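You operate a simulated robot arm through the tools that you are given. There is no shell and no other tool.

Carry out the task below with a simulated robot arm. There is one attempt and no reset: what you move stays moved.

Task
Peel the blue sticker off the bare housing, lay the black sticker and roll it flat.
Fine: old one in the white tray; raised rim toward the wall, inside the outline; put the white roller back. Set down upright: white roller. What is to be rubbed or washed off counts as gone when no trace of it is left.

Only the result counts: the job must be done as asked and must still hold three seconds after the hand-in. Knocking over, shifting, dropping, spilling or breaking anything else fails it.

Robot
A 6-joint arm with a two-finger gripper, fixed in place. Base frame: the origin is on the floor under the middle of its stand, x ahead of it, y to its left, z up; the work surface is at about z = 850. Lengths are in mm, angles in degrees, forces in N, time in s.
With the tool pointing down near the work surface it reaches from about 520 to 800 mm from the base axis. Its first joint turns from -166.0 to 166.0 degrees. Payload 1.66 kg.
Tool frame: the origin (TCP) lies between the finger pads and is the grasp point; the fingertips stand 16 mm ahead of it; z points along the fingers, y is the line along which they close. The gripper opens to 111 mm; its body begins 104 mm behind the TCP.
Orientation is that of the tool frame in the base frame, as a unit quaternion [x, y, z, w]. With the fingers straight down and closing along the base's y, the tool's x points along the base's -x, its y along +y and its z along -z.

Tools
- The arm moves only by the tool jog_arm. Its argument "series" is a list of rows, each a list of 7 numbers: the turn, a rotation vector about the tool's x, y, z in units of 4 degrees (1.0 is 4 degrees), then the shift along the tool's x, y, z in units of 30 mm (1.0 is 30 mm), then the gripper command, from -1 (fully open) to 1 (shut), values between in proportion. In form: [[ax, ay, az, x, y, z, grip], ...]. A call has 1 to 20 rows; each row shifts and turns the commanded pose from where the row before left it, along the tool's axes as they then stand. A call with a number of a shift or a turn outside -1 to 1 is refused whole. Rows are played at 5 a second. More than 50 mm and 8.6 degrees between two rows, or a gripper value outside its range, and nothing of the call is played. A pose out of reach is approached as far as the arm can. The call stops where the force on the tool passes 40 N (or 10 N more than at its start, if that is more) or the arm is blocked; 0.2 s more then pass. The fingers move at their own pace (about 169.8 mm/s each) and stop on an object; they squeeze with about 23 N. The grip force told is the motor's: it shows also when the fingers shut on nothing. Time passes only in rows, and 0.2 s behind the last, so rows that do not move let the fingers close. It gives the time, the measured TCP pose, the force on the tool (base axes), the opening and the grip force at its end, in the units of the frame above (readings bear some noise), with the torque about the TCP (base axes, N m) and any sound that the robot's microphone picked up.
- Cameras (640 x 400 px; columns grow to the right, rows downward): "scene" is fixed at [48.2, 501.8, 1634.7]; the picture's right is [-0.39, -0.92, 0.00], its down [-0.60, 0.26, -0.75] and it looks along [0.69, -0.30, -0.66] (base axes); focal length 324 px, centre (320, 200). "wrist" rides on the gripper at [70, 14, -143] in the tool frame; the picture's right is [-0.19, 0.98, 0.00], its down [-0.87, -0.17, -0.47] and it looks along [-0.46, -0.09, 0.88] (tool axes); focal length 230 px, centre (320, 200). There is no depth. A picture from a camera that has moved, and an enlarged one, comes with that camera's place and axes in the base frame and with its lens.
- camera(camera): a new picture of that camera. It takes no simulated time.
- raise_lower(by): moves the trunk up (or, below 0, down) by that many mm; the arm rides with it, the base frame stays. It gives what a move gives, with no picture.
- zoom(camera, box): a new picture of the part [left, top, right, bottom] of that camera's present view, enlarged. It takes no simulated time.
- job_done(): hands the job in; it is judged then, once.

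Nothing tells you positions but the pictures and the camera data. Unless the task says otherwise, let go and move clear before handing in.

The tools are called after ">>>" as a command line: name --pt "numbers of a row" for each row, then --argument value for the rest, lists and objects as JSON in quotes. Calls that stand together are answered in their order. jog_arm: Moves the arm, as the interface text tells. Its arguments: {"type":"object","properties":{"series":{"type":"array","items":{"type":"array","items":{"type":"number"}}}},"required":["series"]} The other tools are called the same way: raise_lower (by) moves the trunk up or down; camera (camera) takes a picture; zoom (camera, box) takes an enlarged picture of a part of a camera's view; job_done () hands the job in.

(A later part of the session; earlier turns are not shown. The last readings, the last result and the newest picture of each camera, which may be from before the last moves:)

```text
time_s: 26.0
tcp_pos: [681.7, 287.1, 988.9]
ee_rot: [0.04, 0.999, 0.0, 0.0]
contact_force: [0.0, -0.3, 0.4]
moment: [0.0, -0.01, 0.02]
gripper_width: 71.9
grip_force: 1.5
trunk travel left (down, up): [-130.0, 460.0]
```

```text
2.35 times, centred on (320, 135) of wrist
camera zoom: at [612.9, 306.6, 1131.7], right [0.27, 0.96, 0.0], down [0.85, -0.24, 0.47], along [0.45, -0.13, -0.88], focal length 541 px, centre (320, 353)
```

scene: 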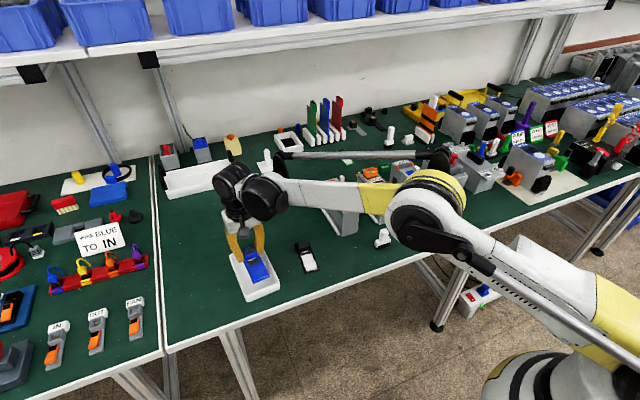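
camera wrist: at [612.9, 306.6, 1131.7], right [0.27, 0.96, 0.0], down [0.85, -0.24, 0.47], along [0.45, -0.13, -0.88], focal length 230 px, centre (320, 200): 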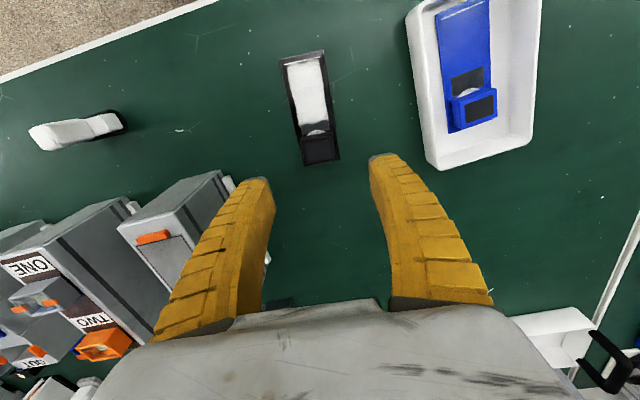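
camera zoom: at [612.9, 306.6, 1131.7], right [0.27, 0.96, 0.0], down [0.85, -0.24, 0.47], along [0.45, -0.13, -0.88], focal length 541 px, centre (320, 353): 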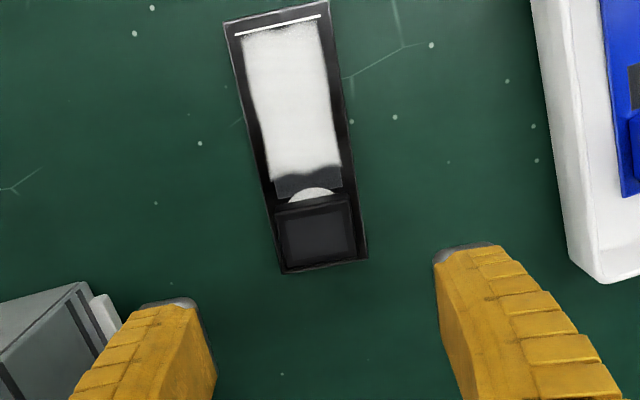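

The black sticker is centred near (646, 288.5), yawed about −5.1°, with its block at about (682.4, 285.3). I'll line up over the block and descend partway to verify.

>>> jog_arm --pt "0 0 0.13 -0.03 -0.058 0 -0.26" --pt "0 0 0 0 0 0.6 -0.26" --pt "0 0 0 0 0 0.8 -0.26" --pt "0 0 0 0 0 0.8 -0.26" --pt "0 0 0 0 0 0.6 -0.26" --pt "0 0 0 0 0 0.3 -0.26" --pt "0 0 0 0 0 0 -0.26"

>>> zoom --camera "wrist" --box '[230, 80, 410, 220]'

>>> zoom --camera "scene" --box '[275, 220, 345, 285]'

```text
time_s: 27.6
tcp_pos: [682.9, 286.6, 895.0]
ee_rot: [0.045, 0.999, 0.0, 0.0]
contact_force: [-0.1, 0.7, -1.0]
moment: [0.02, -0.02, -0.02]
gripper_width: 71.4
grip_force: 0.9
trunk travel left (down, up): [-130.0, 460.0]
```

```text
2.86 times, centred on (320, 150) of wrist
camera zoom: at [613.8, 306.6, 1037.6], right [0.28, 0.96, 0.0], down [0.85, -0.24, 0.47], along [0.45, -0.13, -0.88], focal length 657 px, centre (320, 343)
```

zoom: 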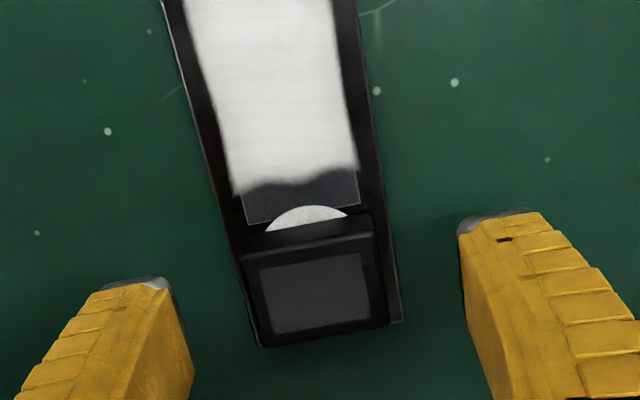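

```text
6.15 times, centred on (310, 252) of scene
camera zoom: at [48.2, 501.8, 1634.7], right [-0.39, -0.92, 0.0], down [-0.6, 0.26, -0.75], along [0.69, -0.3, -0.66], focal length 1991 px, centre (382, -123)
```

zoom: 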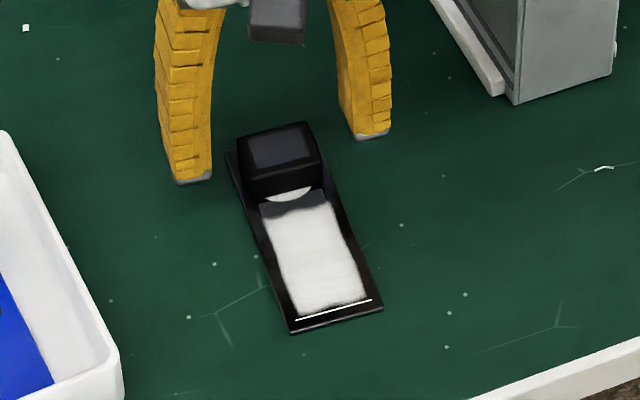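

The fingers straddle the block evenly. I'll descend to z≈875 and close.

>>> jog_arm --pt "0 0 0 -0.04 -0.015 0.35 -0.26" --pt "0 0 0 0 0 0.31 -0.26" --pt "0 0 0 0 0 0 0.1" --pt "0 0 0 0 0 0 0.3" --pt "0 0 0 0 0 0 0.5" --pt "0 0 0 0 0 0 0.5"

>>> zoom --camera "wrist" --box '[230, 80, 410, 220]'

>>> zoom --camera "scene" --box '[275, 220, 345, 285]'

```text
time_s: 29.0
tcp_pos: [684.5, 287.3, 875.1]
ee_rot: [0.045, 0.999, 0.0, 0.001]
contact_force: [1.5, 0.5, 6.5]
moment: [0.03, 0.07, 0.09]
gripper_width: 33.8
grip_force: 23.0
trunk travel left (down, up): [-130.0, 460.0]
```

```text
2.86 times, centred on (320, 150) of wrist
camera zoom: at [614.9, 306.8, 1018.8], right [0.28, 0.96, 0.0], down [0.85, -0.24, 0.47], along [0.45, -0.13, -0.88], focal length 657 px, centre (320, 343)
```

zoom: 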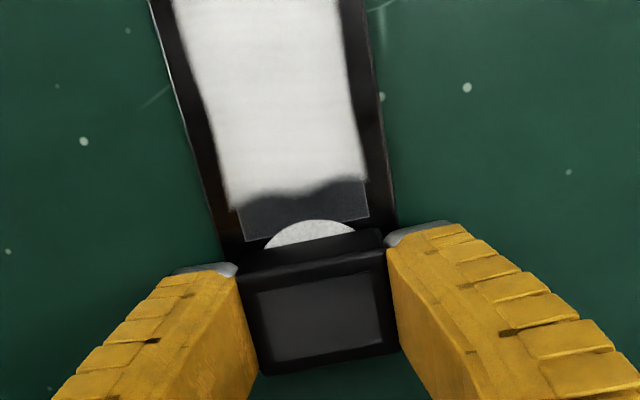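

```text
6.15 times, centred on (310, 252) of scene
camera zoom: at [48.2, 501.8, 1634.7], right [-0.39, -0.92, 0.0], down [-0.6, 0.26, -0.75], along [0.69, -0.3, -0.66], focal length 1991 px, centre (382, -123)
```

zoom: 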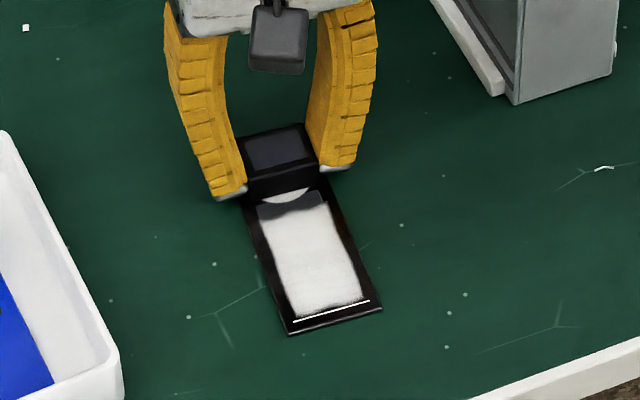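

The black sticker's block is gripped. I'll lift it straight up to a safe height and inspect how it sits in the fingers.

>>> jog_arm --pt "0 0 0 0 0 -0.15 0.5" --pt "0 0 0 0 0 -0.4 0.5" --pt "0 0 0 0 0 -0.8 0.5" --pt "0 0 0 0 0 -0.9 0.5" --pt "0 0 0 0 0 -0.9 0.5" --pt "0 0 0 0 0 -0.9 0.5" --pt "0 0 0 0 0 -0.9 0.5" --pt "0 0 0 0 0 -0.6 0.5" --pt "0 0 0 0 0 -0.2 0.5" --pt "0 0 0 0 0 0 0.5"

>>> zoom --camera "wrist" --box '[220, 0, 420, 220]'

>>> zoom --camera "scene" --box '[260, 130, 400, 280]'

```text
time_s: 31.2
tcp_pos: [682.8, 284.0, 1047.7]
ee_rot: [0.043, 0.999, 0.0, 0.0]
contact_force: [-0.4, 0.4, 0.7]
moment: [0.0, -0.05, 0.01]
gripper_width: 32.9
grip_force: 22.8
trunk travel left (down, up): [-130.0, 460.0]
```

```text
1.82 times, centred on (320, 110) of wrist
camera zoom: at [614.4, 305.2, 1190.8], right [0.28, 0.96, 0.0], down [0.85, -0.24, 0.47], along [0.45, -0.13, -0.88], focal length 418 px, centre (320, 364)
```

zoom: 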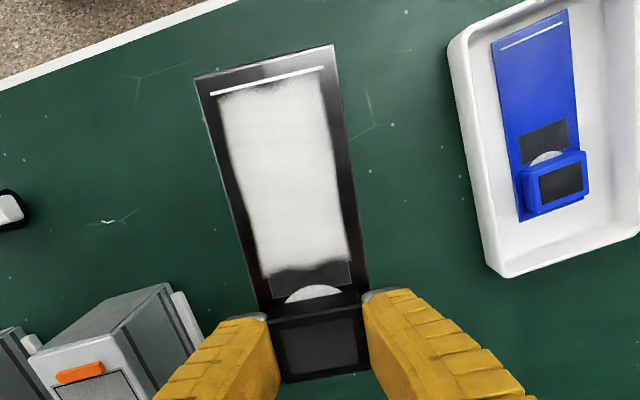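

```text
2.67 times, centred on (330, 205) of scene
camera zoom: at [48.2, 501.8, 1634.7], right [-0.39, -0.92, 0.0], down [-0.6, 0.26, -0.75], along [0.69, -0.3, -0.66], focal length 863 px, centre (293, 187)
```

zoom: 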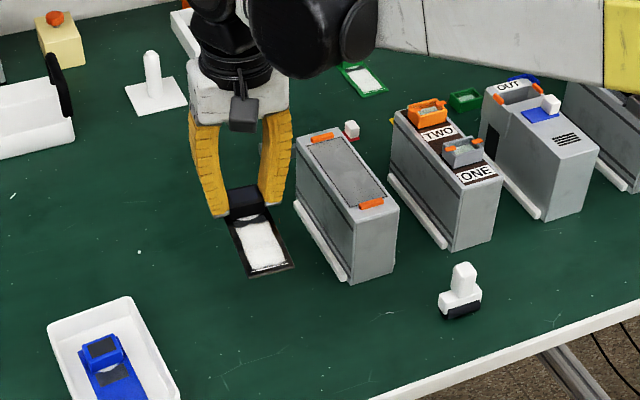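

The black sticker is held square in the gripper, its centre about 36.6 mm in front of the TCP. I'll measure the outline on the housing top in close-up.

>>> zoom --camera "scene" --box '[315, 170, 365, 215]'

>>> zoom --camera "wrist" --box '[200, 120, 300, 220]'

```text
8.89 times, centred on (340, 192) of scene
camera zoom: at [48.2, 501.8, 1634.7], right [-0.39, -0.92, 0.0], down [-0.6, 0.26, -0.75], along [0.69, -0.3, -0.66], focal length 2876 px, centre (142, 267)
```

zoom: 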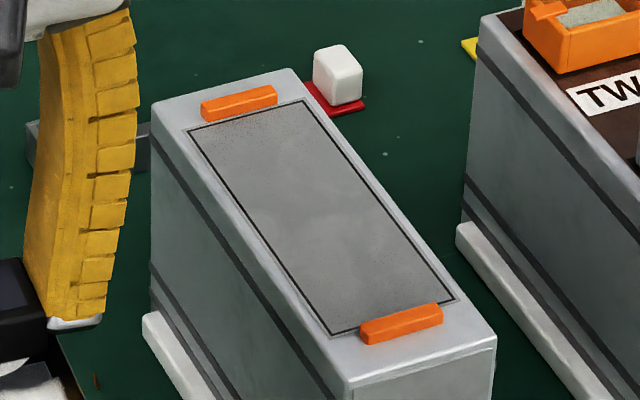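

```text
4.00 times, centred on (250, 170) of wrist
camera zoom: at [614.4, 305.2, 1190.8], right [0.28, 0.96, 0.0], down [0.85, -0.24, 0.47], along [0.45, -0.13, -0.88], focal length 920 px, centre (600, 320)
```

zoom: 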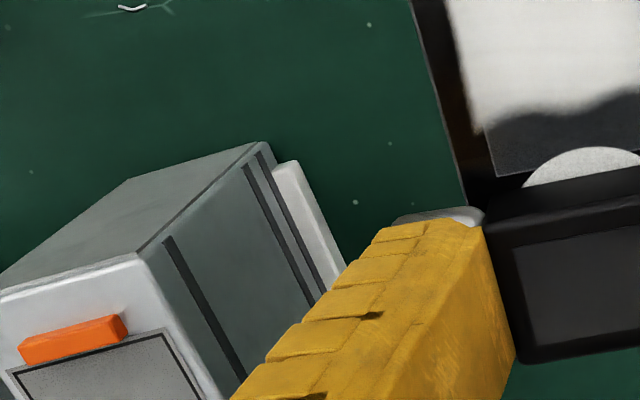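

The outline spans about x 706–832, y 101–150, slightly larger than the sticker. I'll square the gripper to the bench and move the sticker above the outline.

>>> jog_arm --pt "0 0 -0.645 0 0 0 0.5" --pt "0 0 -0.645 0 0 0 0.5" --pt "0 0 0 -0.68 -0.883 0 0.5" --pt "0 0 0 -0.68 -0.883 0 0.5" --pt "0 0 0 -0.68 -0.883 0 0.5" --pt "0 0 0 -0.68 -0.883 0 0.5" --pt "0 0 0 -0.68 -0.883 0 0.5" --pt "0 0 0 -0.68 -0.883 0 0.5" --pt "0 0 0 0 0 0.4 0.5" --pt "0 0 0 0 0 0.4 0.5" --pt "0 0 0 0 0 0.4 0.5" --pt "0 0 0 0 0 0 0.5"

>>> camera --camera "wrist"

>>> zoom --camera "wrist" --box '[230, 0, 410, 220]'

>>> zoom --camera "scene" --box '[300, 150, 380, 220]'

```text
time_s: 33.8
tcp_pos: [806.6, 126.9, 1011.1]
ee_rot: [-0.001, 1.0, 0.0, -0.001]
contact_force: [1.2, 0.0, -0.3]
moment: [0.03, 0.0, 0.03]
gripper_width: 33.0
grip_force: 22.8
trunk travel left (down, up): [-130.0, 460.0]
```

```text
taken
camera wrist: at [736.7, 140.7, 1153.4], right [0.19, 0.98, 0.0], down [0.87, -0.17, 0.47], along [0.46, -0.09, -0.88], focal length 230 px, centre (320, 200)
```

wrist: 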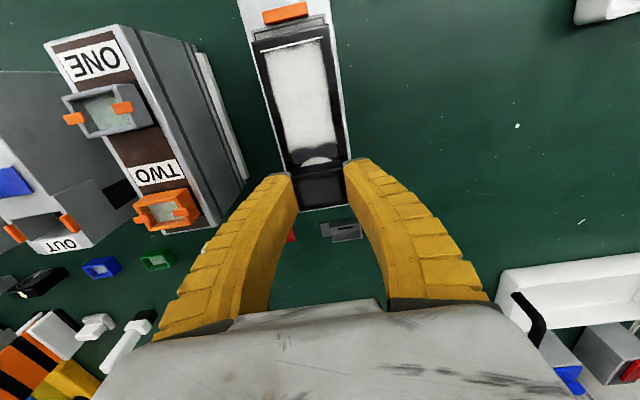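

```text
1.82 times, centred on (320, 110) of wrist
camera zoom: at [736.7, 140.7, 1153.4], right [0.19, 0.98, 0.0], down [0.87, -0.17, 0.47], along [0.46, -0.09, -0.88], focal length 418 px, centre (320, 364)
```

zoom: 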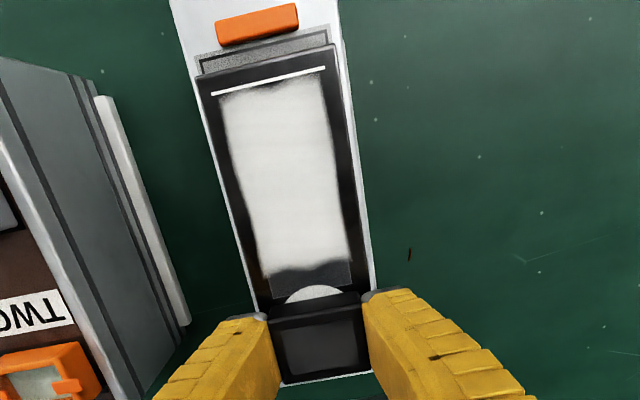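

```text
5.71 times, centred on (340, 185) of scene
camera zoom: at [48.2, 501.8, 1634.7], right [-0.39, -0.92, 0.0], down [-0.6, 0.26, -0.75], along [0.69, -0.3, -0.66], focal length 1849 px, centre (206, 286)
```

zoom: 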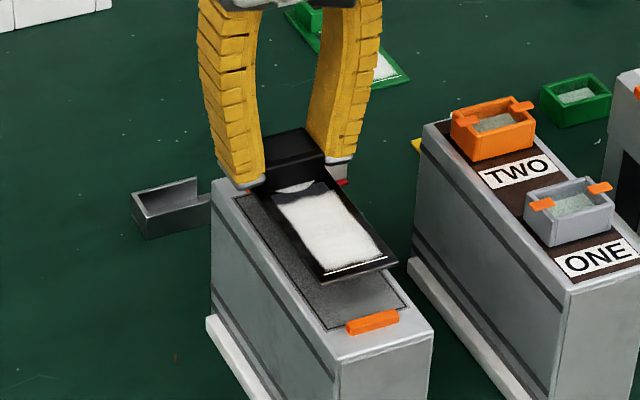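

The sticker hovers above the outline. I'll zoom in on the front and the sides to measure the offset accurately.

>>> zoom --camera "wrist" --box '[245, 0, 345, 62]'

>>> zoom --camera "wrist" --box '[270, 140, 370, 215]'

>>> zoom --camera "wrist" --box '[250, 60, 360, 130]'

```text
6.40 times, centred on (295, 31) of wrist
camera zoom: at [736.7, 140.7, 1153.4], right [0.19, 0.98, 0.0], down [0.87, -0.17, 0.47], along [0.46, -0.09, -0.88], focal length 1472 px, centre (480, 1282)
```

zoom: 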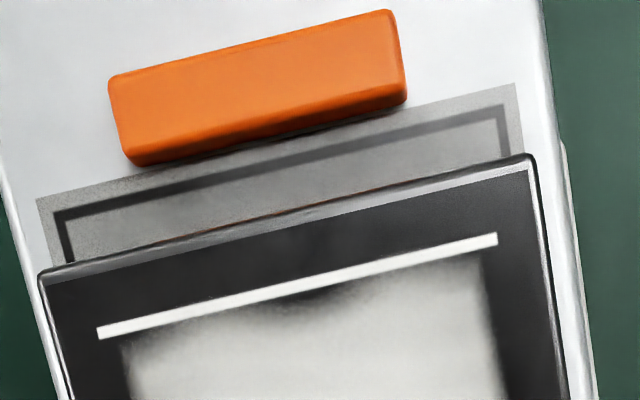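

```text
5.33 times, centred on (320, 178) of wrist
camera zoom: at [736.7, 140.7, 1153.4], right [0.19, 0.98, 0.0], down [0.87, -0.17, 0.47], along [0.46, -0.09, -0.88], focal length 1227 px, centre (320, 320)
```

zoom: 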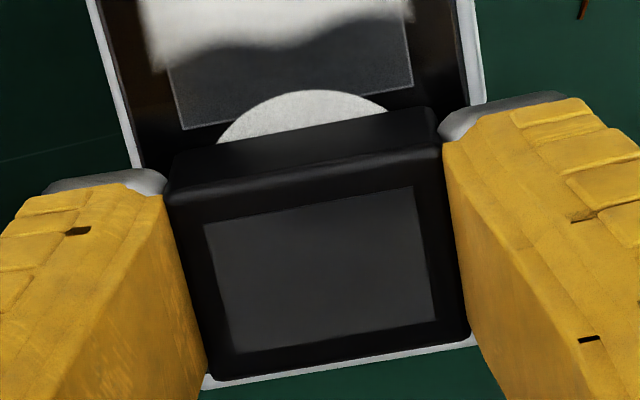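

```text
5.71 times, centred on (305, 95) of wrist
camera zoom: at [736.7, 140.7, 1153.4], right [0.19, 0.98, 0.0], down [0.87, -0.17, 0.47], along [0.46, -0.09, -0.88], focal length 1315 px, centre (406, 800)
```

zoom: 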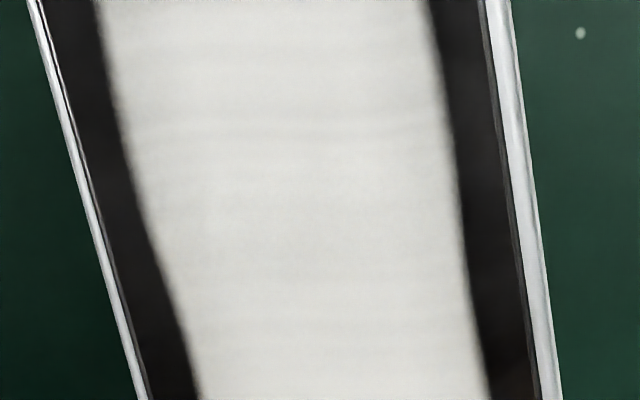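

The sticker needs to shift about 5 mm toward the robot and 1.5 mm toward −y. I'll correct that and lower to a few millimetres above the housing to re-check.

>>> jog_arm --pt "0 0 0 0.167 -0.05 0 0.5" --pt "0 0 0 0 0 0.3 0.5" --pt "0 0 0 0 0 0.3 0.5" --pt "0 0 0 0 0 0.13 0.5" --pt "0 0 0 0 0 0 0.5"

>>> zoom --camera "wrist" --box '[245, 0, 345, 62]'

>>> zoom --camera "wrist" --box '[250, 60, 360, 130]'

>>> zoom --camera "scene" --box '[310, 170, 370, 215]'

```text
time_s: 35.0
tcp_pos: [801.5, 125.6, 989.8]
ee_rot: [-0.001, 1.0, -0.001, -0.001]
contact_force: [0.3, -0.6, -0.3]
moment: [0.01, 0.03, 0.0]
gripper_width: 32.9
grip_force: 22.7
trunk travel left (down, up): [-130.0, 460.0]
```

```text
6.40 times, centred on (295, 31) of wrist
camera zoom: at [731.6, 139.3, 1132.8], right [0.19, 0.98, 0.0], down [0.87, -0.17, 0.47], along [0.46, -0.09, -0.88], focal length 1472 px, centre (480, 1282)
```

zoom: 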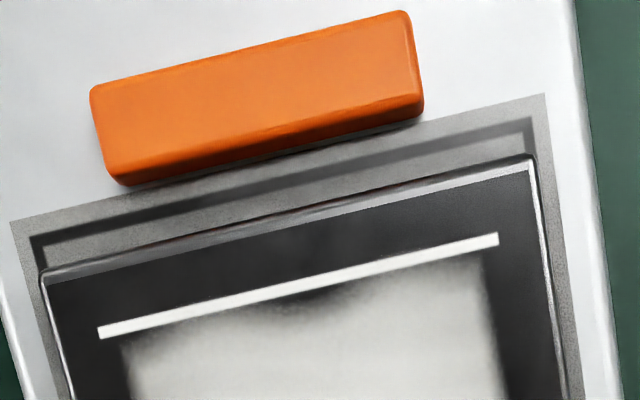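

```text
5.71 times, centred on (305, 95) of wrist
camera zoom: at [731.6, 139.3, 1132.8], right [0.19, 0.98, 0.0], down [0.87, -0.17, 0.47], along [0.46, -0.09, -0.88], focal length 1315 px, centre (406, 800)
```

zoom: 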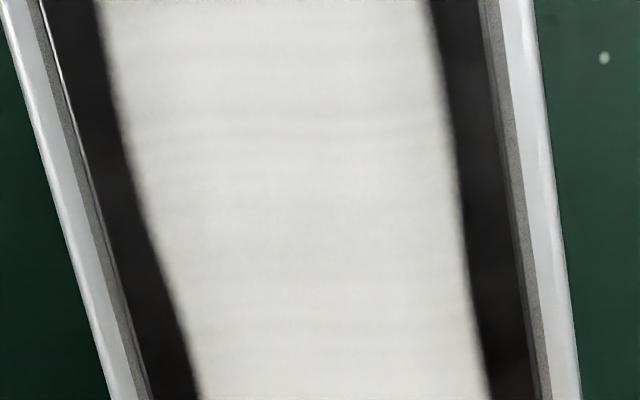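

```text
8.89 times, centred on (340, 192) of scene
camera zoom: at [48.2, 501.8, 1634.7], right [-0.39, -0.92, 0.0], down [-0.6, 0.26, -0.75], along [0.69, -0.3, -0.66], focal length 2876 px, centre (142, 267)
```

zoom: 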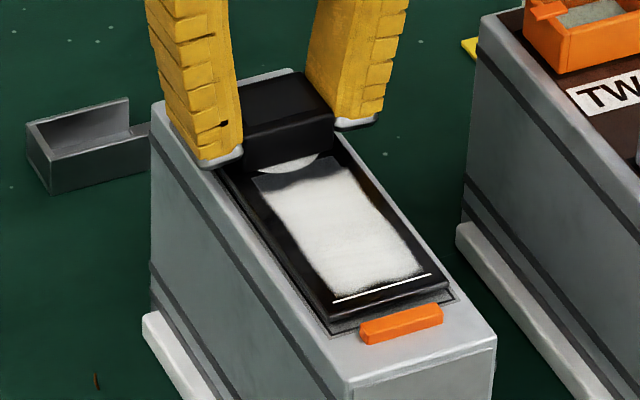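

The sticker now sits centred over the outline, with about 4.7 mm margin front and back. I'll lower in small steps until it touches down.

>>> jog_arm --pt "0 0 0 0 0 0.12 0.5" --pt "0 0 0 0 0 0.1 0.5" --pt "0 0 0 0 0 0.05 0.5" --pt "0 0 0 0 0 0 0.5"

>>> zoom --camera "wrist" --box '[245, 0, 345, 62]'

>>> zoom --camera "scene" --box '[310, 170, 370, 215]'

```text
time_s: 36.0
tcp_pos: [800.4, 126.0, 983.8]
ee_rot: [0.001, 1.0, -0.001, 0.0]
contact_force: [1.7, -2.1, 17.5]
moment: [-0.01, 0.07, 0.06]
gripper_width: 38.9
grip_force: 23.6
trunk travel left (down, up): [-130.0, 460.0]
```

```text
6.40 times, centred on (295, 31) of wrist
camera zoom: at [730.4, 139.1, 1126.1], right [0.19, 0.98, 0.0], down [0.87, -0.17, 0.47], along [0.46, -0.09, -0.88], focal length 1472 px, centre (480, 1282)
```

zoom: 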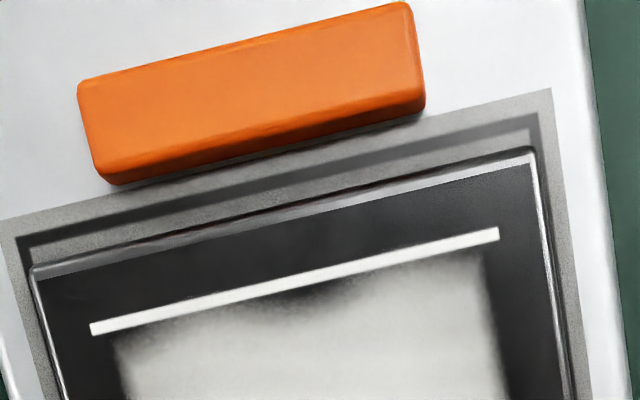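

```text
8.89 times, centred on (340, 192) of scene
camera zoom: at [48.2, 501.8, 1634.7], right [-0.39, -0.92, 0.0], down [-0.6, 0.26, -0.75], along [0.69, -0.3, -0.66], focal length 2876 px, centre (142, 267)
```

zoom: 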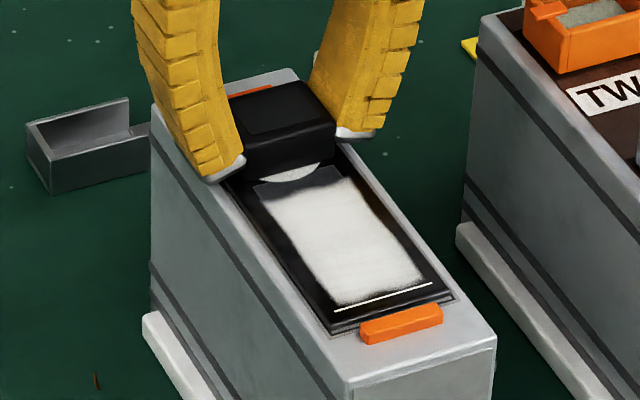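

The sticker has touched down with about 17 N and is square within the outline: front edge about 3 mm inside the line, sides about 1 mm inside. I'll ease the pressure, open the fingers gently and rise.

>>> jog_arm --pt "0 0 0 0 0 -0.03 0.5" --pt "0 0 0 0 0 0 0.5" --pt "0 0 0 0 0 0 0.25" --pt "0 0 0 0 0 0 0.1" --pt "0 0 0 0 0 0 0.1" --pt "0 0 0 0 0 -0.15 0.1" --pt "0 0 0 0 0 -0.3 0.1" --pt "0 0 0 0 0 -0.5 0.1" --pt "0 0 0 0 0 -0.7 0.1" --pt "0 0 0 0 0 -0.7 0.1" --pt "0 0 0 0 0 -0.5 0.1" --pt "0 0 0 0 0 0 0.1"

>>> zoom --camera "wrist" --box '[240, 20, 380, 215]'

>>> zoom --camera "scene" --box '[310, 170, 370, 215]'

```text
time_s: 38.6
tcp_pos: [802.3, 125.1, 1068.2]
ee_rot: [-0.001, 1.0, 0.0, 0.0]
contact_force: [0.4, -0.2, -0.4]
moment: [0.01, 0.04, 0.0]
gripper_width: 52.1
grip_force: 1.7
trunk travel left (down, up): [-130.0, 460.0]
```

```text
2.05 times, centred on (310, 118) of wrist
camera zoom: at [731.1, 138.9, 1211.2], right [0.19, 0.98, 0.0], down [0.87, -0.17, 0.47], along [0.46, -0.09, -0.88], focal length 472 px, centre (340, 369)
```

zoom: 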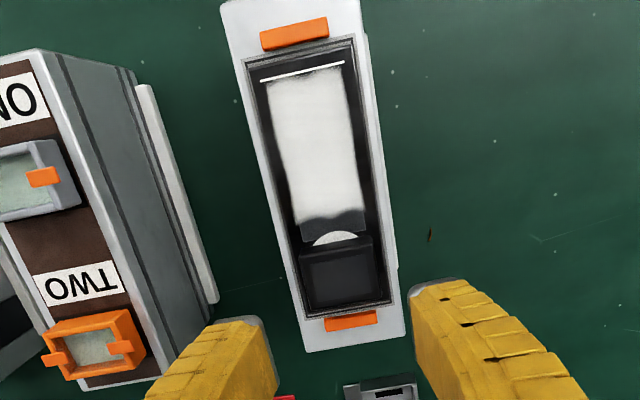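

```text
8.89 times, centred on (340, 192) of scene
camera zoom: at [48.2, 501.8, 1634.7], right [-0.39, -0.92, 0.0], down [-0.6, 0.26, -0.75], along [0.69, -0.3, -0.66], focal length 2876 px, centre (142, 267)
```

zoom: 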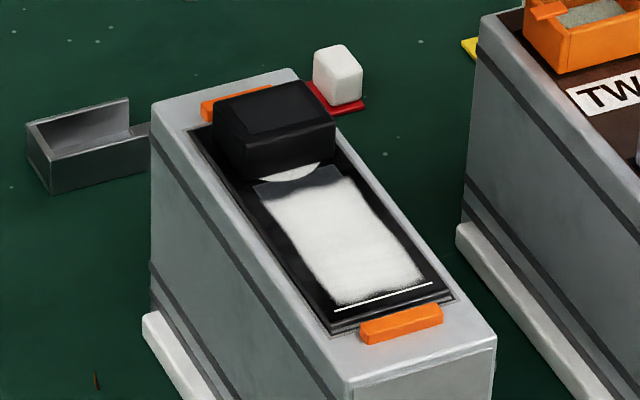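

The sticker is placed. I'll check its margins against the outline in high zoom on all sides.

>>> zoom --camera "wrist" --box '[275, 120, 355, 180]'

>>> zoom --camera "wrist" --box '[265, 20, 345, 80]'

>>> zoom --camera "scene" --box '[325, 185, 365, 212]'

```text
6.67 times, centred on (315, 150) of wrist
camera zoom: at [731.1, 138.9, 1211.2], right [0.19, 0.98, 0.0], down [0.87, -0.17, 0.47], along [0.46, -0.09, -0.88], focal length 1534 px, centre (353, 533)
```

zoom: 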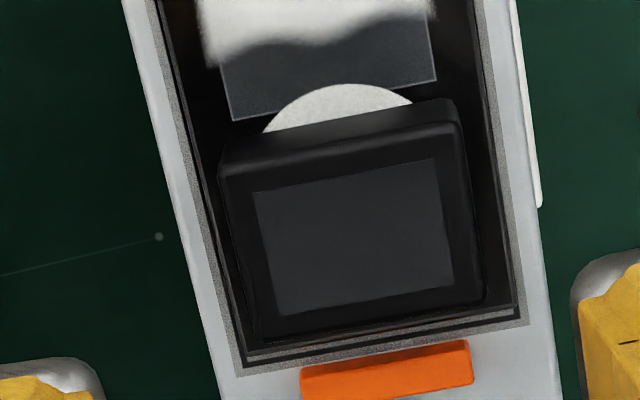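

```text
6.67 times, centred on (305, 50) of wrist
camera zoom: at [731.1, 138.9, 1211.2], right [0.19, 0.98, 0.0], down [0.87, -0.17, 0.47], along [0.46, -0.09, -0.88], focal length 1534 px, centre (420, 1200)
```

zoom: 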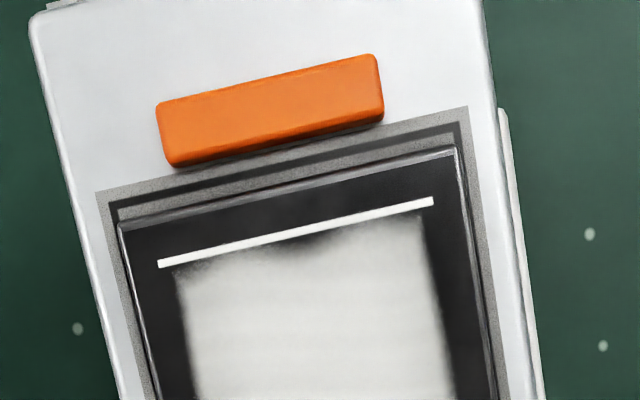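

```text
14.81 times, centred on (345, 198) of scene
camera zoom: at [48.2, 501.8, 1634.7], right [-0.39, -0.92, 0.0], down [-0.6, 0.26, -0.75], along [0.69, -0.3, -0.66], focal length 4793 px, centre (-50, 222)
```

zoom: 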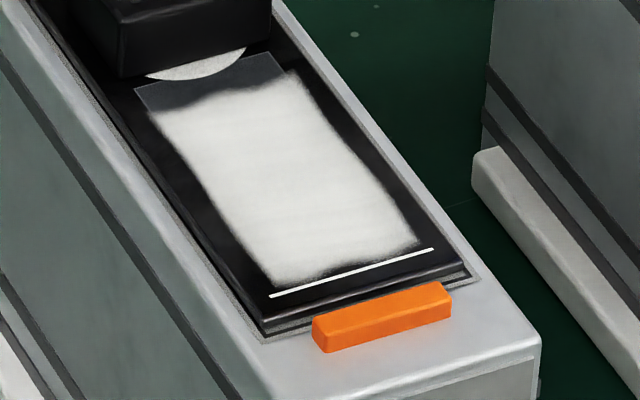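

The sticker lies inside the outline on all sides, with roughly 3–4 mm at the ends and 1 mm at the sides. Next I'll go over the white roller to measure it.

>>> jog_arm --pt "0 0 0 0.842 -0.292 0 0.1" --pt "0 0 0 0.842 -0.292 0 0.1" --pt "0 0 0 0.842 -0.292 0 0.1" --pt "0 0 0 0.842 -0.292 0 0.1" --pt "0 0 0 0.842 -0.292 0 0.1" --pt "0 0 0 0.842 -0.292 0 0.1" --pt "0 0 0 0.842 -0.292 0 0.1" --pt "0 0 0 0.842 -0.292 0 -0.1" --pt "0 0 0 0 0 0.7 -0.1" --pt "0 0 0 0 0 0.7 -0.1" --pt "0 0 0 0 0 0 -0.1"

>>> camera --camera "wrist"

>>> zoom --camera "wrist" --box '[260, 80, 380, 200]'

>>> zoom --camera "scene" --box '[345, 200, 425, 260]'

```text
time_s: 41.0
tcp_pos: [598.6, 55.2, 1027.5]
ee_rot: [0.0, 1.0, 0.0, 0.0]
contact_force: [0.1, 0.8, 0.6]
moment: [0.0, 0.01, 0.0]
gripper_width: 63.3
grip_force: 1.4
trunk travel left (down, up): [-130.0, 460.0]
```

```text
taken
camera wrist: at [528.2, 68.8, 1169.2], right [0.19, 0.98, 0.0], down [0.87, -0.17, 0.47], along [0.46, -0.09, -0.88], focal length 230 px, centre (320, 200)
```

wrist: 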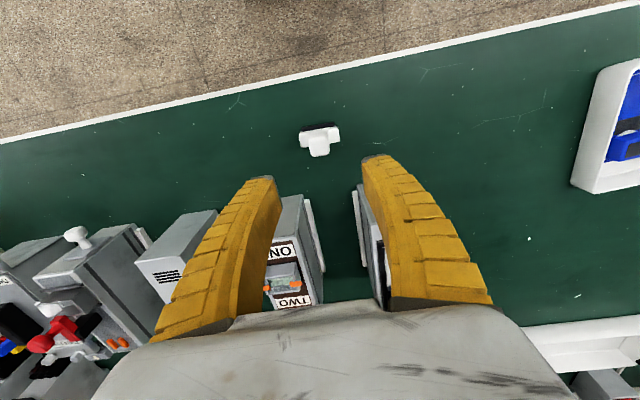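

```text
3.33 times, centred on (320, 140) of wrist
camera zoom: at [528.2, 68.8, 1169.2], right [0.19, 0.98, 0.0], down [0.87, -0.17, 0.47], along [0.46, -0.09, -0.88], focal length 767 px, centre (320, 400)
```

zoom: 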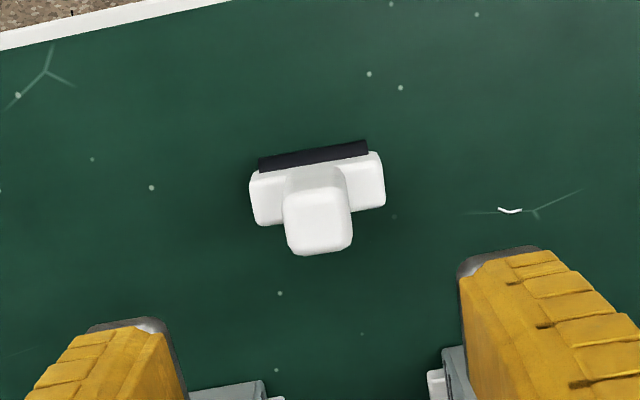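

```text
6.67 times, centred on (385, 230) of scene
camera zoom: at [48.2, 501.8, 1634.7], right [-0.39, -0.92, 0.0], down [-0.6, 0.26, -0.75], along [0.69, -0.3, -0.66], focal length 2157 px, centre (-113, 0)
```

zoom: 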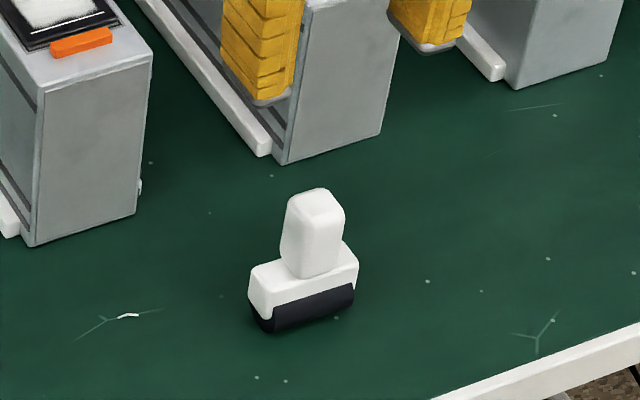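

The roller's handle is about 18×20 mm, centred near (593, 56) with its top at about z 921, yawed about −2.5°. I'll align over it and descend to just above the handle for a finer look.

>>> jog_arm --pt "0 0 0.625 0 0 0 -0.1" --pt "0 0 0 0.165 0.023 0 -0.1" --pt "0 0 0 0 0 0.7 -0.1" --pt "0 0 0 0 0 0.7 -0.1" --pt "0 0 0 0 0 0.7 -0.1" --pt "0 0 0 0 0 0.3 -0.1" --pt "0 0 0 0 0 0 -0.1"

>>> zoom --camera "wrist" --box '[240, 80, 400, 240]'

>>> zoom --camera "scene" --box '[355, 195, 415, 255]'

```text
time_s: 42.6
tcp_pos: [594.3, 55.4, 953.7]
ee_rot: [0.022, 1.0, 0.0, 0.0]
contact_force: [-0.2, 0.1, 0.9]
moment: [-0.01, -0.02, 0.03]
gripper_width: 63.3
grip_force: 0.9
trunk travel left (down, up): [-130.0, 460.0]
```

```text
2.50 times, centred on (320, 160) of wrist
camera zoom: at [524.7, 72.0, 1096.5], right [0.23, 0.97, 0.0], down [0.86, -0.2, 0.47], along [0.46, -0.11, -0.88], focal length 575 px, centre (320, 300)
```

zoom: 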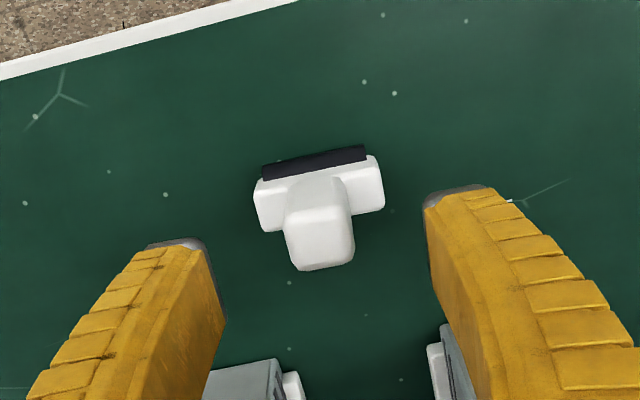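

```text
6.67 times, centred on (385, 225) of scene
camera zoom: at [48.2, 501.8, 1634.7], right [-0.39, -0.92, 0.0], down [-0.6, 0.26, -0.75], along [0.69, -0.3, -0.66], focal length 2157 px, centre (-113, 33)
```

zoom: 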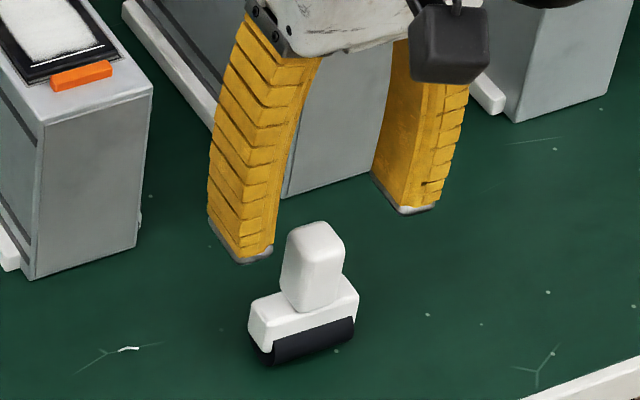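

Aligned over the handle. I'll descend to z≈905 and close on it.

>>> jog_arm --pt "0 0 0 0 0.01 0.6 -0.1" --pt "0 0 0 0 0 0.6 -0.1" --pt "0 0 0 0 0 0.4 -0.1" --pt "0 0 0 0 0 0 0.2" --pt "0 0 0 0 0 0 0.5" --pt "0 0 0 0 0 0 0.8" --pt "0 0 0 0 0 0 0.8"

>>> zoom --camera "wrist" --box '[240, 80, 400, 240]'

>>> zoom --camera "scene" --box '[355, 195, 415, 255]'

```text
time_s: 44.2
tcp_pos: [594.1, 53.7, 905.6]
ee_rot: [0.021, 1.0, 0.0, 0.0]
contact_force: [0.9, -1.5, 5.8]
moment: [0.01, 0.02, 0.05]
gripper_width: 19.2
grip_force: 22.6
trunk travel left (down, up): [-130.0, 460.0]
```

```text
2.50 times, centred on (320, 160) of wrist
camera zoom: at [525.3, 71.9, 1049.2], right [0.23, 0.97, 0.0], down [0.86, -0.2, 0.47], along [0.46, -0.11, -0.88], focal length 575 px, centre (320, 300)
```

zoom: 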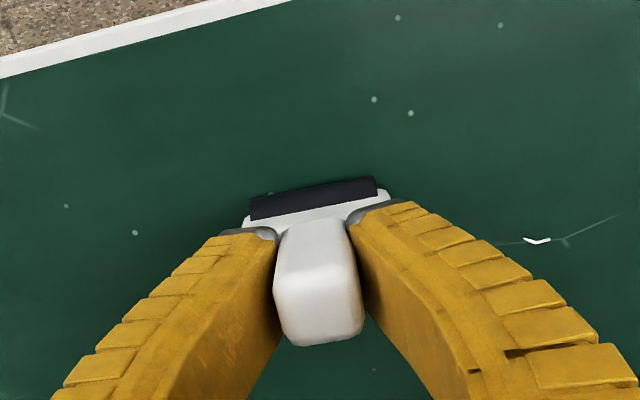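

```text
6.67 times, centred on (385, 225) of scene
camera zoom: at [48.2, 501.8, 1634.7], right [-0.39, -0.92, 0.0], down [-0.6, 0.26, -0.75], along [0.69, -0.3, -0.66], focal length 2157 px, centre (-113, 33)
```

zoom: 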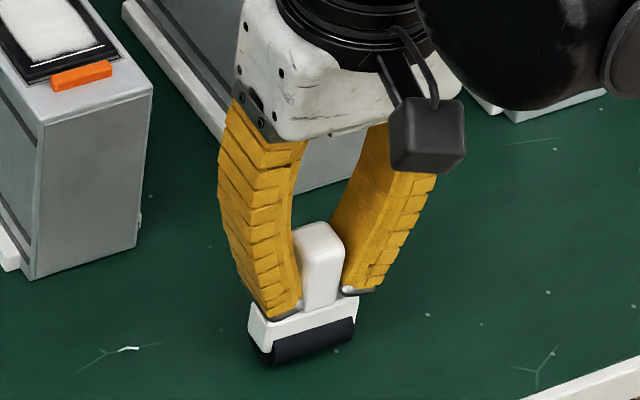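

The roller handle is gripped (19 mm). I'll note its home as TCP (594.6, 54.8, 906), yaw −2.5°. Next I'll lift it, square it up and bring it over the front of the sticker.

>>> jog_arm --pt "0 0 0 0 0 -0.2 0.8" --pt "0 0 0 0 0 -0.6 0.8" --pt "0 0 0 0 0 -0.8 0.8" --pt "0 0 0 0 0 -0.8 0.8" --pt "0 0 0 0 0 -0.8 0.8" --pt "0 0 0 0 0 -0.8 0.8" --pt "0 0 0 0 0 -0.8 0.8" --pt "0 0 -0.625 0 0 0 0.8" --pt "0 0 0 -0.796 0.468 0 0.8" --pt "0 0 0 -0.796 0.468 0 0.8" --pt "0 0 0 -0.796 0.468 0 0.8" --pt "0 0 0 -0.796 0.468 0 0.8" --pt "0 0 0 -0.796 0.468 0 0.8" --pt "0 0 0 0 0 0 0.8"

>>> zoom --camera "wrist" --box '[230, 60, 410, 240]'

>>> zoom --camera "scene" --box '[310, 150, 400, 230]'

```text
time_s: 47.2
tcp_pos: [713.9, 127.0, 1051.4]
ee_rot: [-0.001, 1.0, 0.0, 0.0]
contact_force: [-0.6, -0.5, -0.6]
moment: [-0.04, 0.03, -0.01]
gripper_width: 16.7
grip_force: 22.9
trunk travel left (down, up): [-130.0, 460.0]
```

```text
2.22 times, centred on (320, 150) of wrist
camera zoom: at [643.2, 140.5, 1193.3], right [0.19, 0.98, 0.0], down [0.87, -0.17, 0.47], along [0.46, -0.09, -0.88], focal length 511 px, centre (320, 311)
```

zoom: 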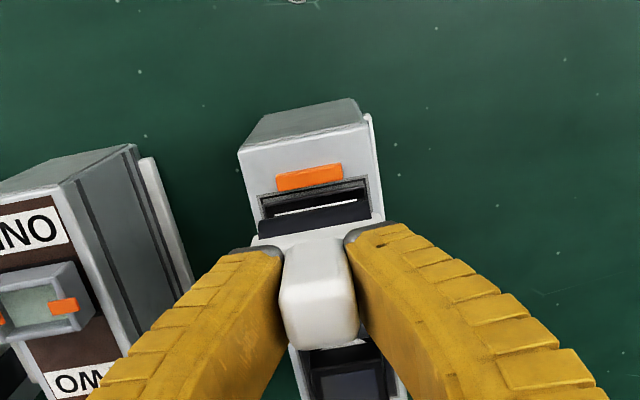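

```text
5.00 times, centred on (355, 190) of scene
camera zoom: at [48.2, 501.8, 1634.7], right [-0.39, -0.92, 0.0], down [-0.6, 0.26, -0.75], along [0.69, -0.3, -0.66], focal length 1618 px, centre (145, 250)
```

zoom: 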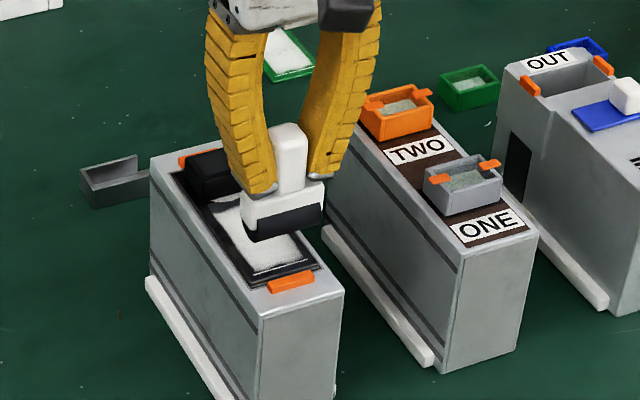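

The roller hangs above the front part of the sticker. I'll centre it laterally and lower to just above the surface.

>>> jog_arm --pt "0 0 0 0 -0.045 0.3 0.8" --pt "0 0 0 0 0 0.3 0.8" --pt "0 0 0 0 0 0.3 0.8" --pt "0 0 0 0 0 0 0.8"

>>> zoom --camera "wrist" --box '[230, 60, 410, 240]'

>>> zoom --camera "scene" --box '[320, 175, 370, 215]'

```text
time_s: 48.2
tcp_pos: [712.8, 125.6, 1024.8]
ee_rot: [-0.001, 1.0, 0.0, -0.001]
contact_force: [-0.2, 0.2, -1.1]
moment: [-0.05, -0.03, 0.02]
gripper_width: 16.8
grip_force: 22.9
trunk travel left (down, up): [-130.0, 460.0]
```

```text
2.22 times, centred on (320, 150) of wrist
camera zoom: at [642.4, 139.0, 1165.8], right [0.19, 0.98, 0.0], down [0.87, -0.17, 0.47], along [0.46, -0.09, -0.88], focal length 511 px, centre (320, 311)
```

zoom: 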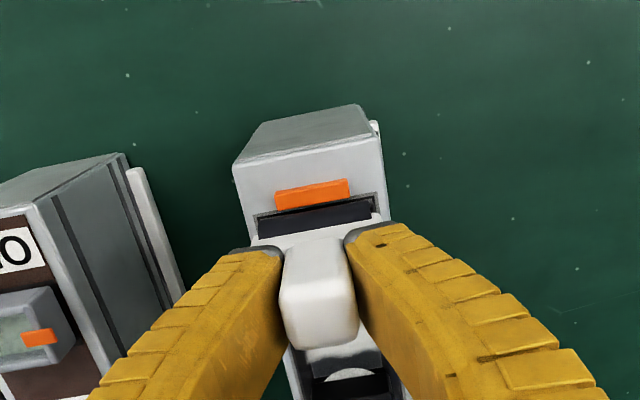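

```text
10.00 times, centred on (345, 195) of scene
camera zoom: at [48.2, 501.8, 1634.7], right [-0.39, -0.92, 0.0], down [-0.6, 0.26, -0.75], along [0.69, -0.3, -0.66], focal length 3235 px, centre (70, 250)
```

zoom: 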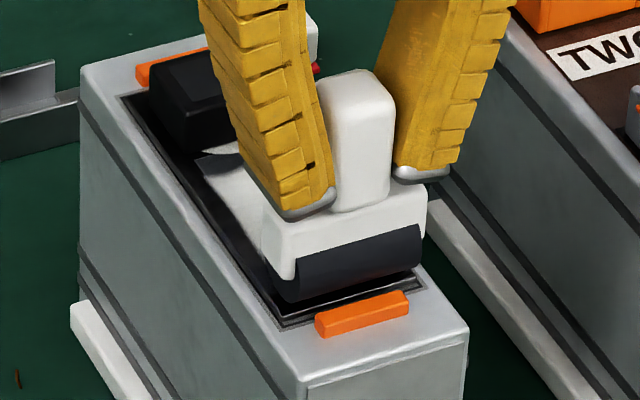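

Nearly touching. I'll step 3 mm away from the orange tab and lower in small steps until the roller presses on the sticker.

>>> jog_arm --pt "0 0 0 -0.1 0 0.1 0.8" --pt "0 0 0 0 0 0.05 0.8" --pt "0 0 0 0 0 0.03 0.8" --pt "0 0 0 0 0 0 0.8"

```text
time_s: 49.2
tcp_pos: [715.6, 124.7, 1017.5]
ee_rot: [-0.001, 1.0, 0.001, 0.001]
contact_force: [-1.4, -0.9, 10.7]
moment: [0.01, 0.05, 0.02]
gripper_width: 21.0
grip_force: 23.2
trunk travel left (down, up): [-130.0, 460.0]
```

The roller presses with about 11 N. I'll roll a few millimetres toward the front, then steadily toward the wall, stopping short of the block.

>>> jog_arm --pt "0 0 0 0.07 0 0 0.8" --pt "0 0 0 0.07 0 0 0.8" --pt "0 0 0 -0.15 0 0 0.8" --pt "0 0 0 -0.15 0 0 0.8" --pt "0 0 0 -0.15 0 0 0.8" --pt "0 0 0 -0.15 0 0 0.8" --pt "0 0 0 -0.15 0 0 0.8" --pt "0 0 0 -0.15 0 0 0.8" --pt "0 0 0 -0.15 0 0 0.8" --pt "0 0 0 -0.15 0 0 0.8" --pt "0 0 0 -0.15 0 0 0.8" --pt "0 0 0 -0.15 0 0 0.8" --pt "0 0 0 0 0 0 0.8"

>>> zoom --camera "wrist" --box '[230, 60, 410, 240]'

>>> zoom --camera "scene" --box '[320, 175, 370, 215]'

```text
time_s: 52.0
tcp_pos: [758.2, 125.5, 1018.1]
ee_rot: [-0.001, 1.0, 0.0, 0.001]
contact_force: [-4.0, 0.2, 7.7]
moment: [-0.01, 0.14, 0.04]
gripper_width: 20.1
grip_force: 22.8
trunk travel left (down, up): [-130.0, 460.0]
```

```text
2.22 times, centred on (320, 150) of wrist
camera zoom: at [687.0, 139.4, 1161.0], right [0.19, 0.98, 0.0], down [0.87, -0.17, 0.47], along [0.46, -0.09, -0.88], focal length 511 px, centre (320, 311)
```

zoom: 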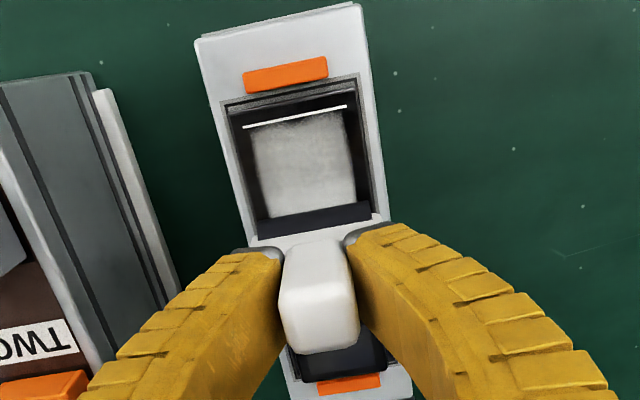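

```text
10.00 times, centred on (345, 195) of scene
camera zoom: at [48.2, 501.8, 1634.7], right [-0.39, -0.92, 0.0], down [-0.6, 0.26, -0.75], along [0.69, -0.3, -0.66], focal length 3235 px, centre (70, 250)
```

zoom: 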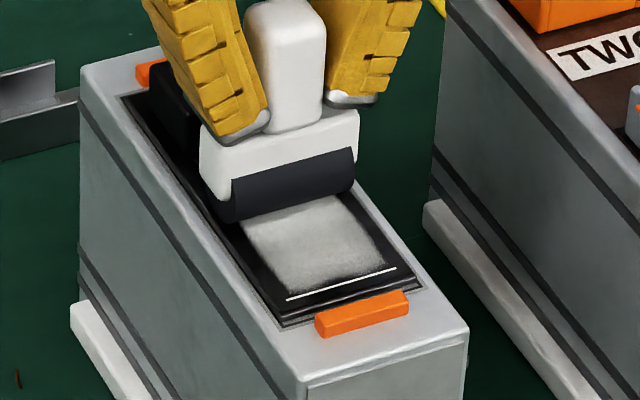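

The rolled strip is fading, so several passes will be needed. I'll continue toward the block carefully, watching the force.

>>> jog_arm --pt "0 0 0 -0.15 0 0.01 0.8" --pt "0 0 0 -0.15 0 0 0.8" --pt "0 0 0 -0.15 0 0 0.8" --pt "0 0 0 -0.1 0 0 0.8" --pt "0 0 0 0 0 0 0.8"

>>> zoom --camera "wrist" --box '[230, 60, 410, 240]'

>>> zoom --camera "scene" --box '[320, 170, 370, 210]'

```text
time_s: 53.2
tcp_pos: [774.3, 123.7, 1019.3]
ee_rot: [-0.002, 1.0, 0.0, 0.001]
contact_force: [-3.3, -0.1, 8.3]
moment: [-0.02, 0.07, -0.02]
gripper_width: 19.9
grip_force: 22.9
trunk travel left (down, up): [-130.0, 460.0]
```

```text
2.22 times, centred on (320, 150) of wrist
camera zoom: at [703.1, 138.4, 1161.2], right [0.19, 0.98, 0.0], down [0.87, -0.17, 0.47], along [0.46, -0.09, -0.88], focal length 511 px, centre (320, 311)
```

zoom: 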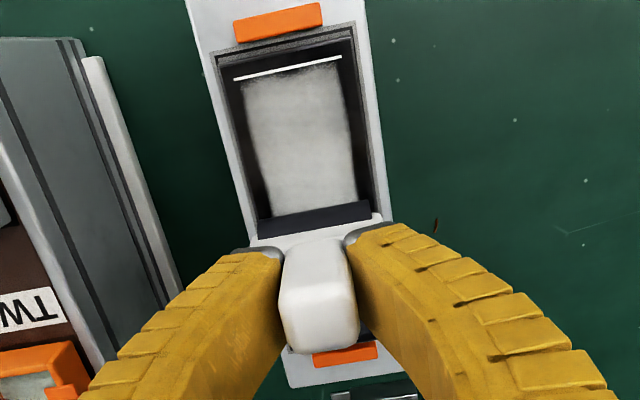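

```text
10.00 times, centred on (345, 190) of scene
camera zoom: at [48.2, 501.8, 1634.7], right [-0.39, -0.92, 0.0], down [-0.6, 0.26, -0.75], along [0.69, -0.3, -0.66], focal length 3235 px, centre (70, 300)
```

zoom: 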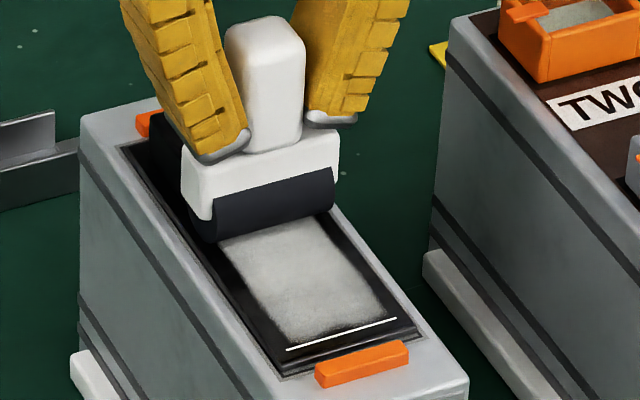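

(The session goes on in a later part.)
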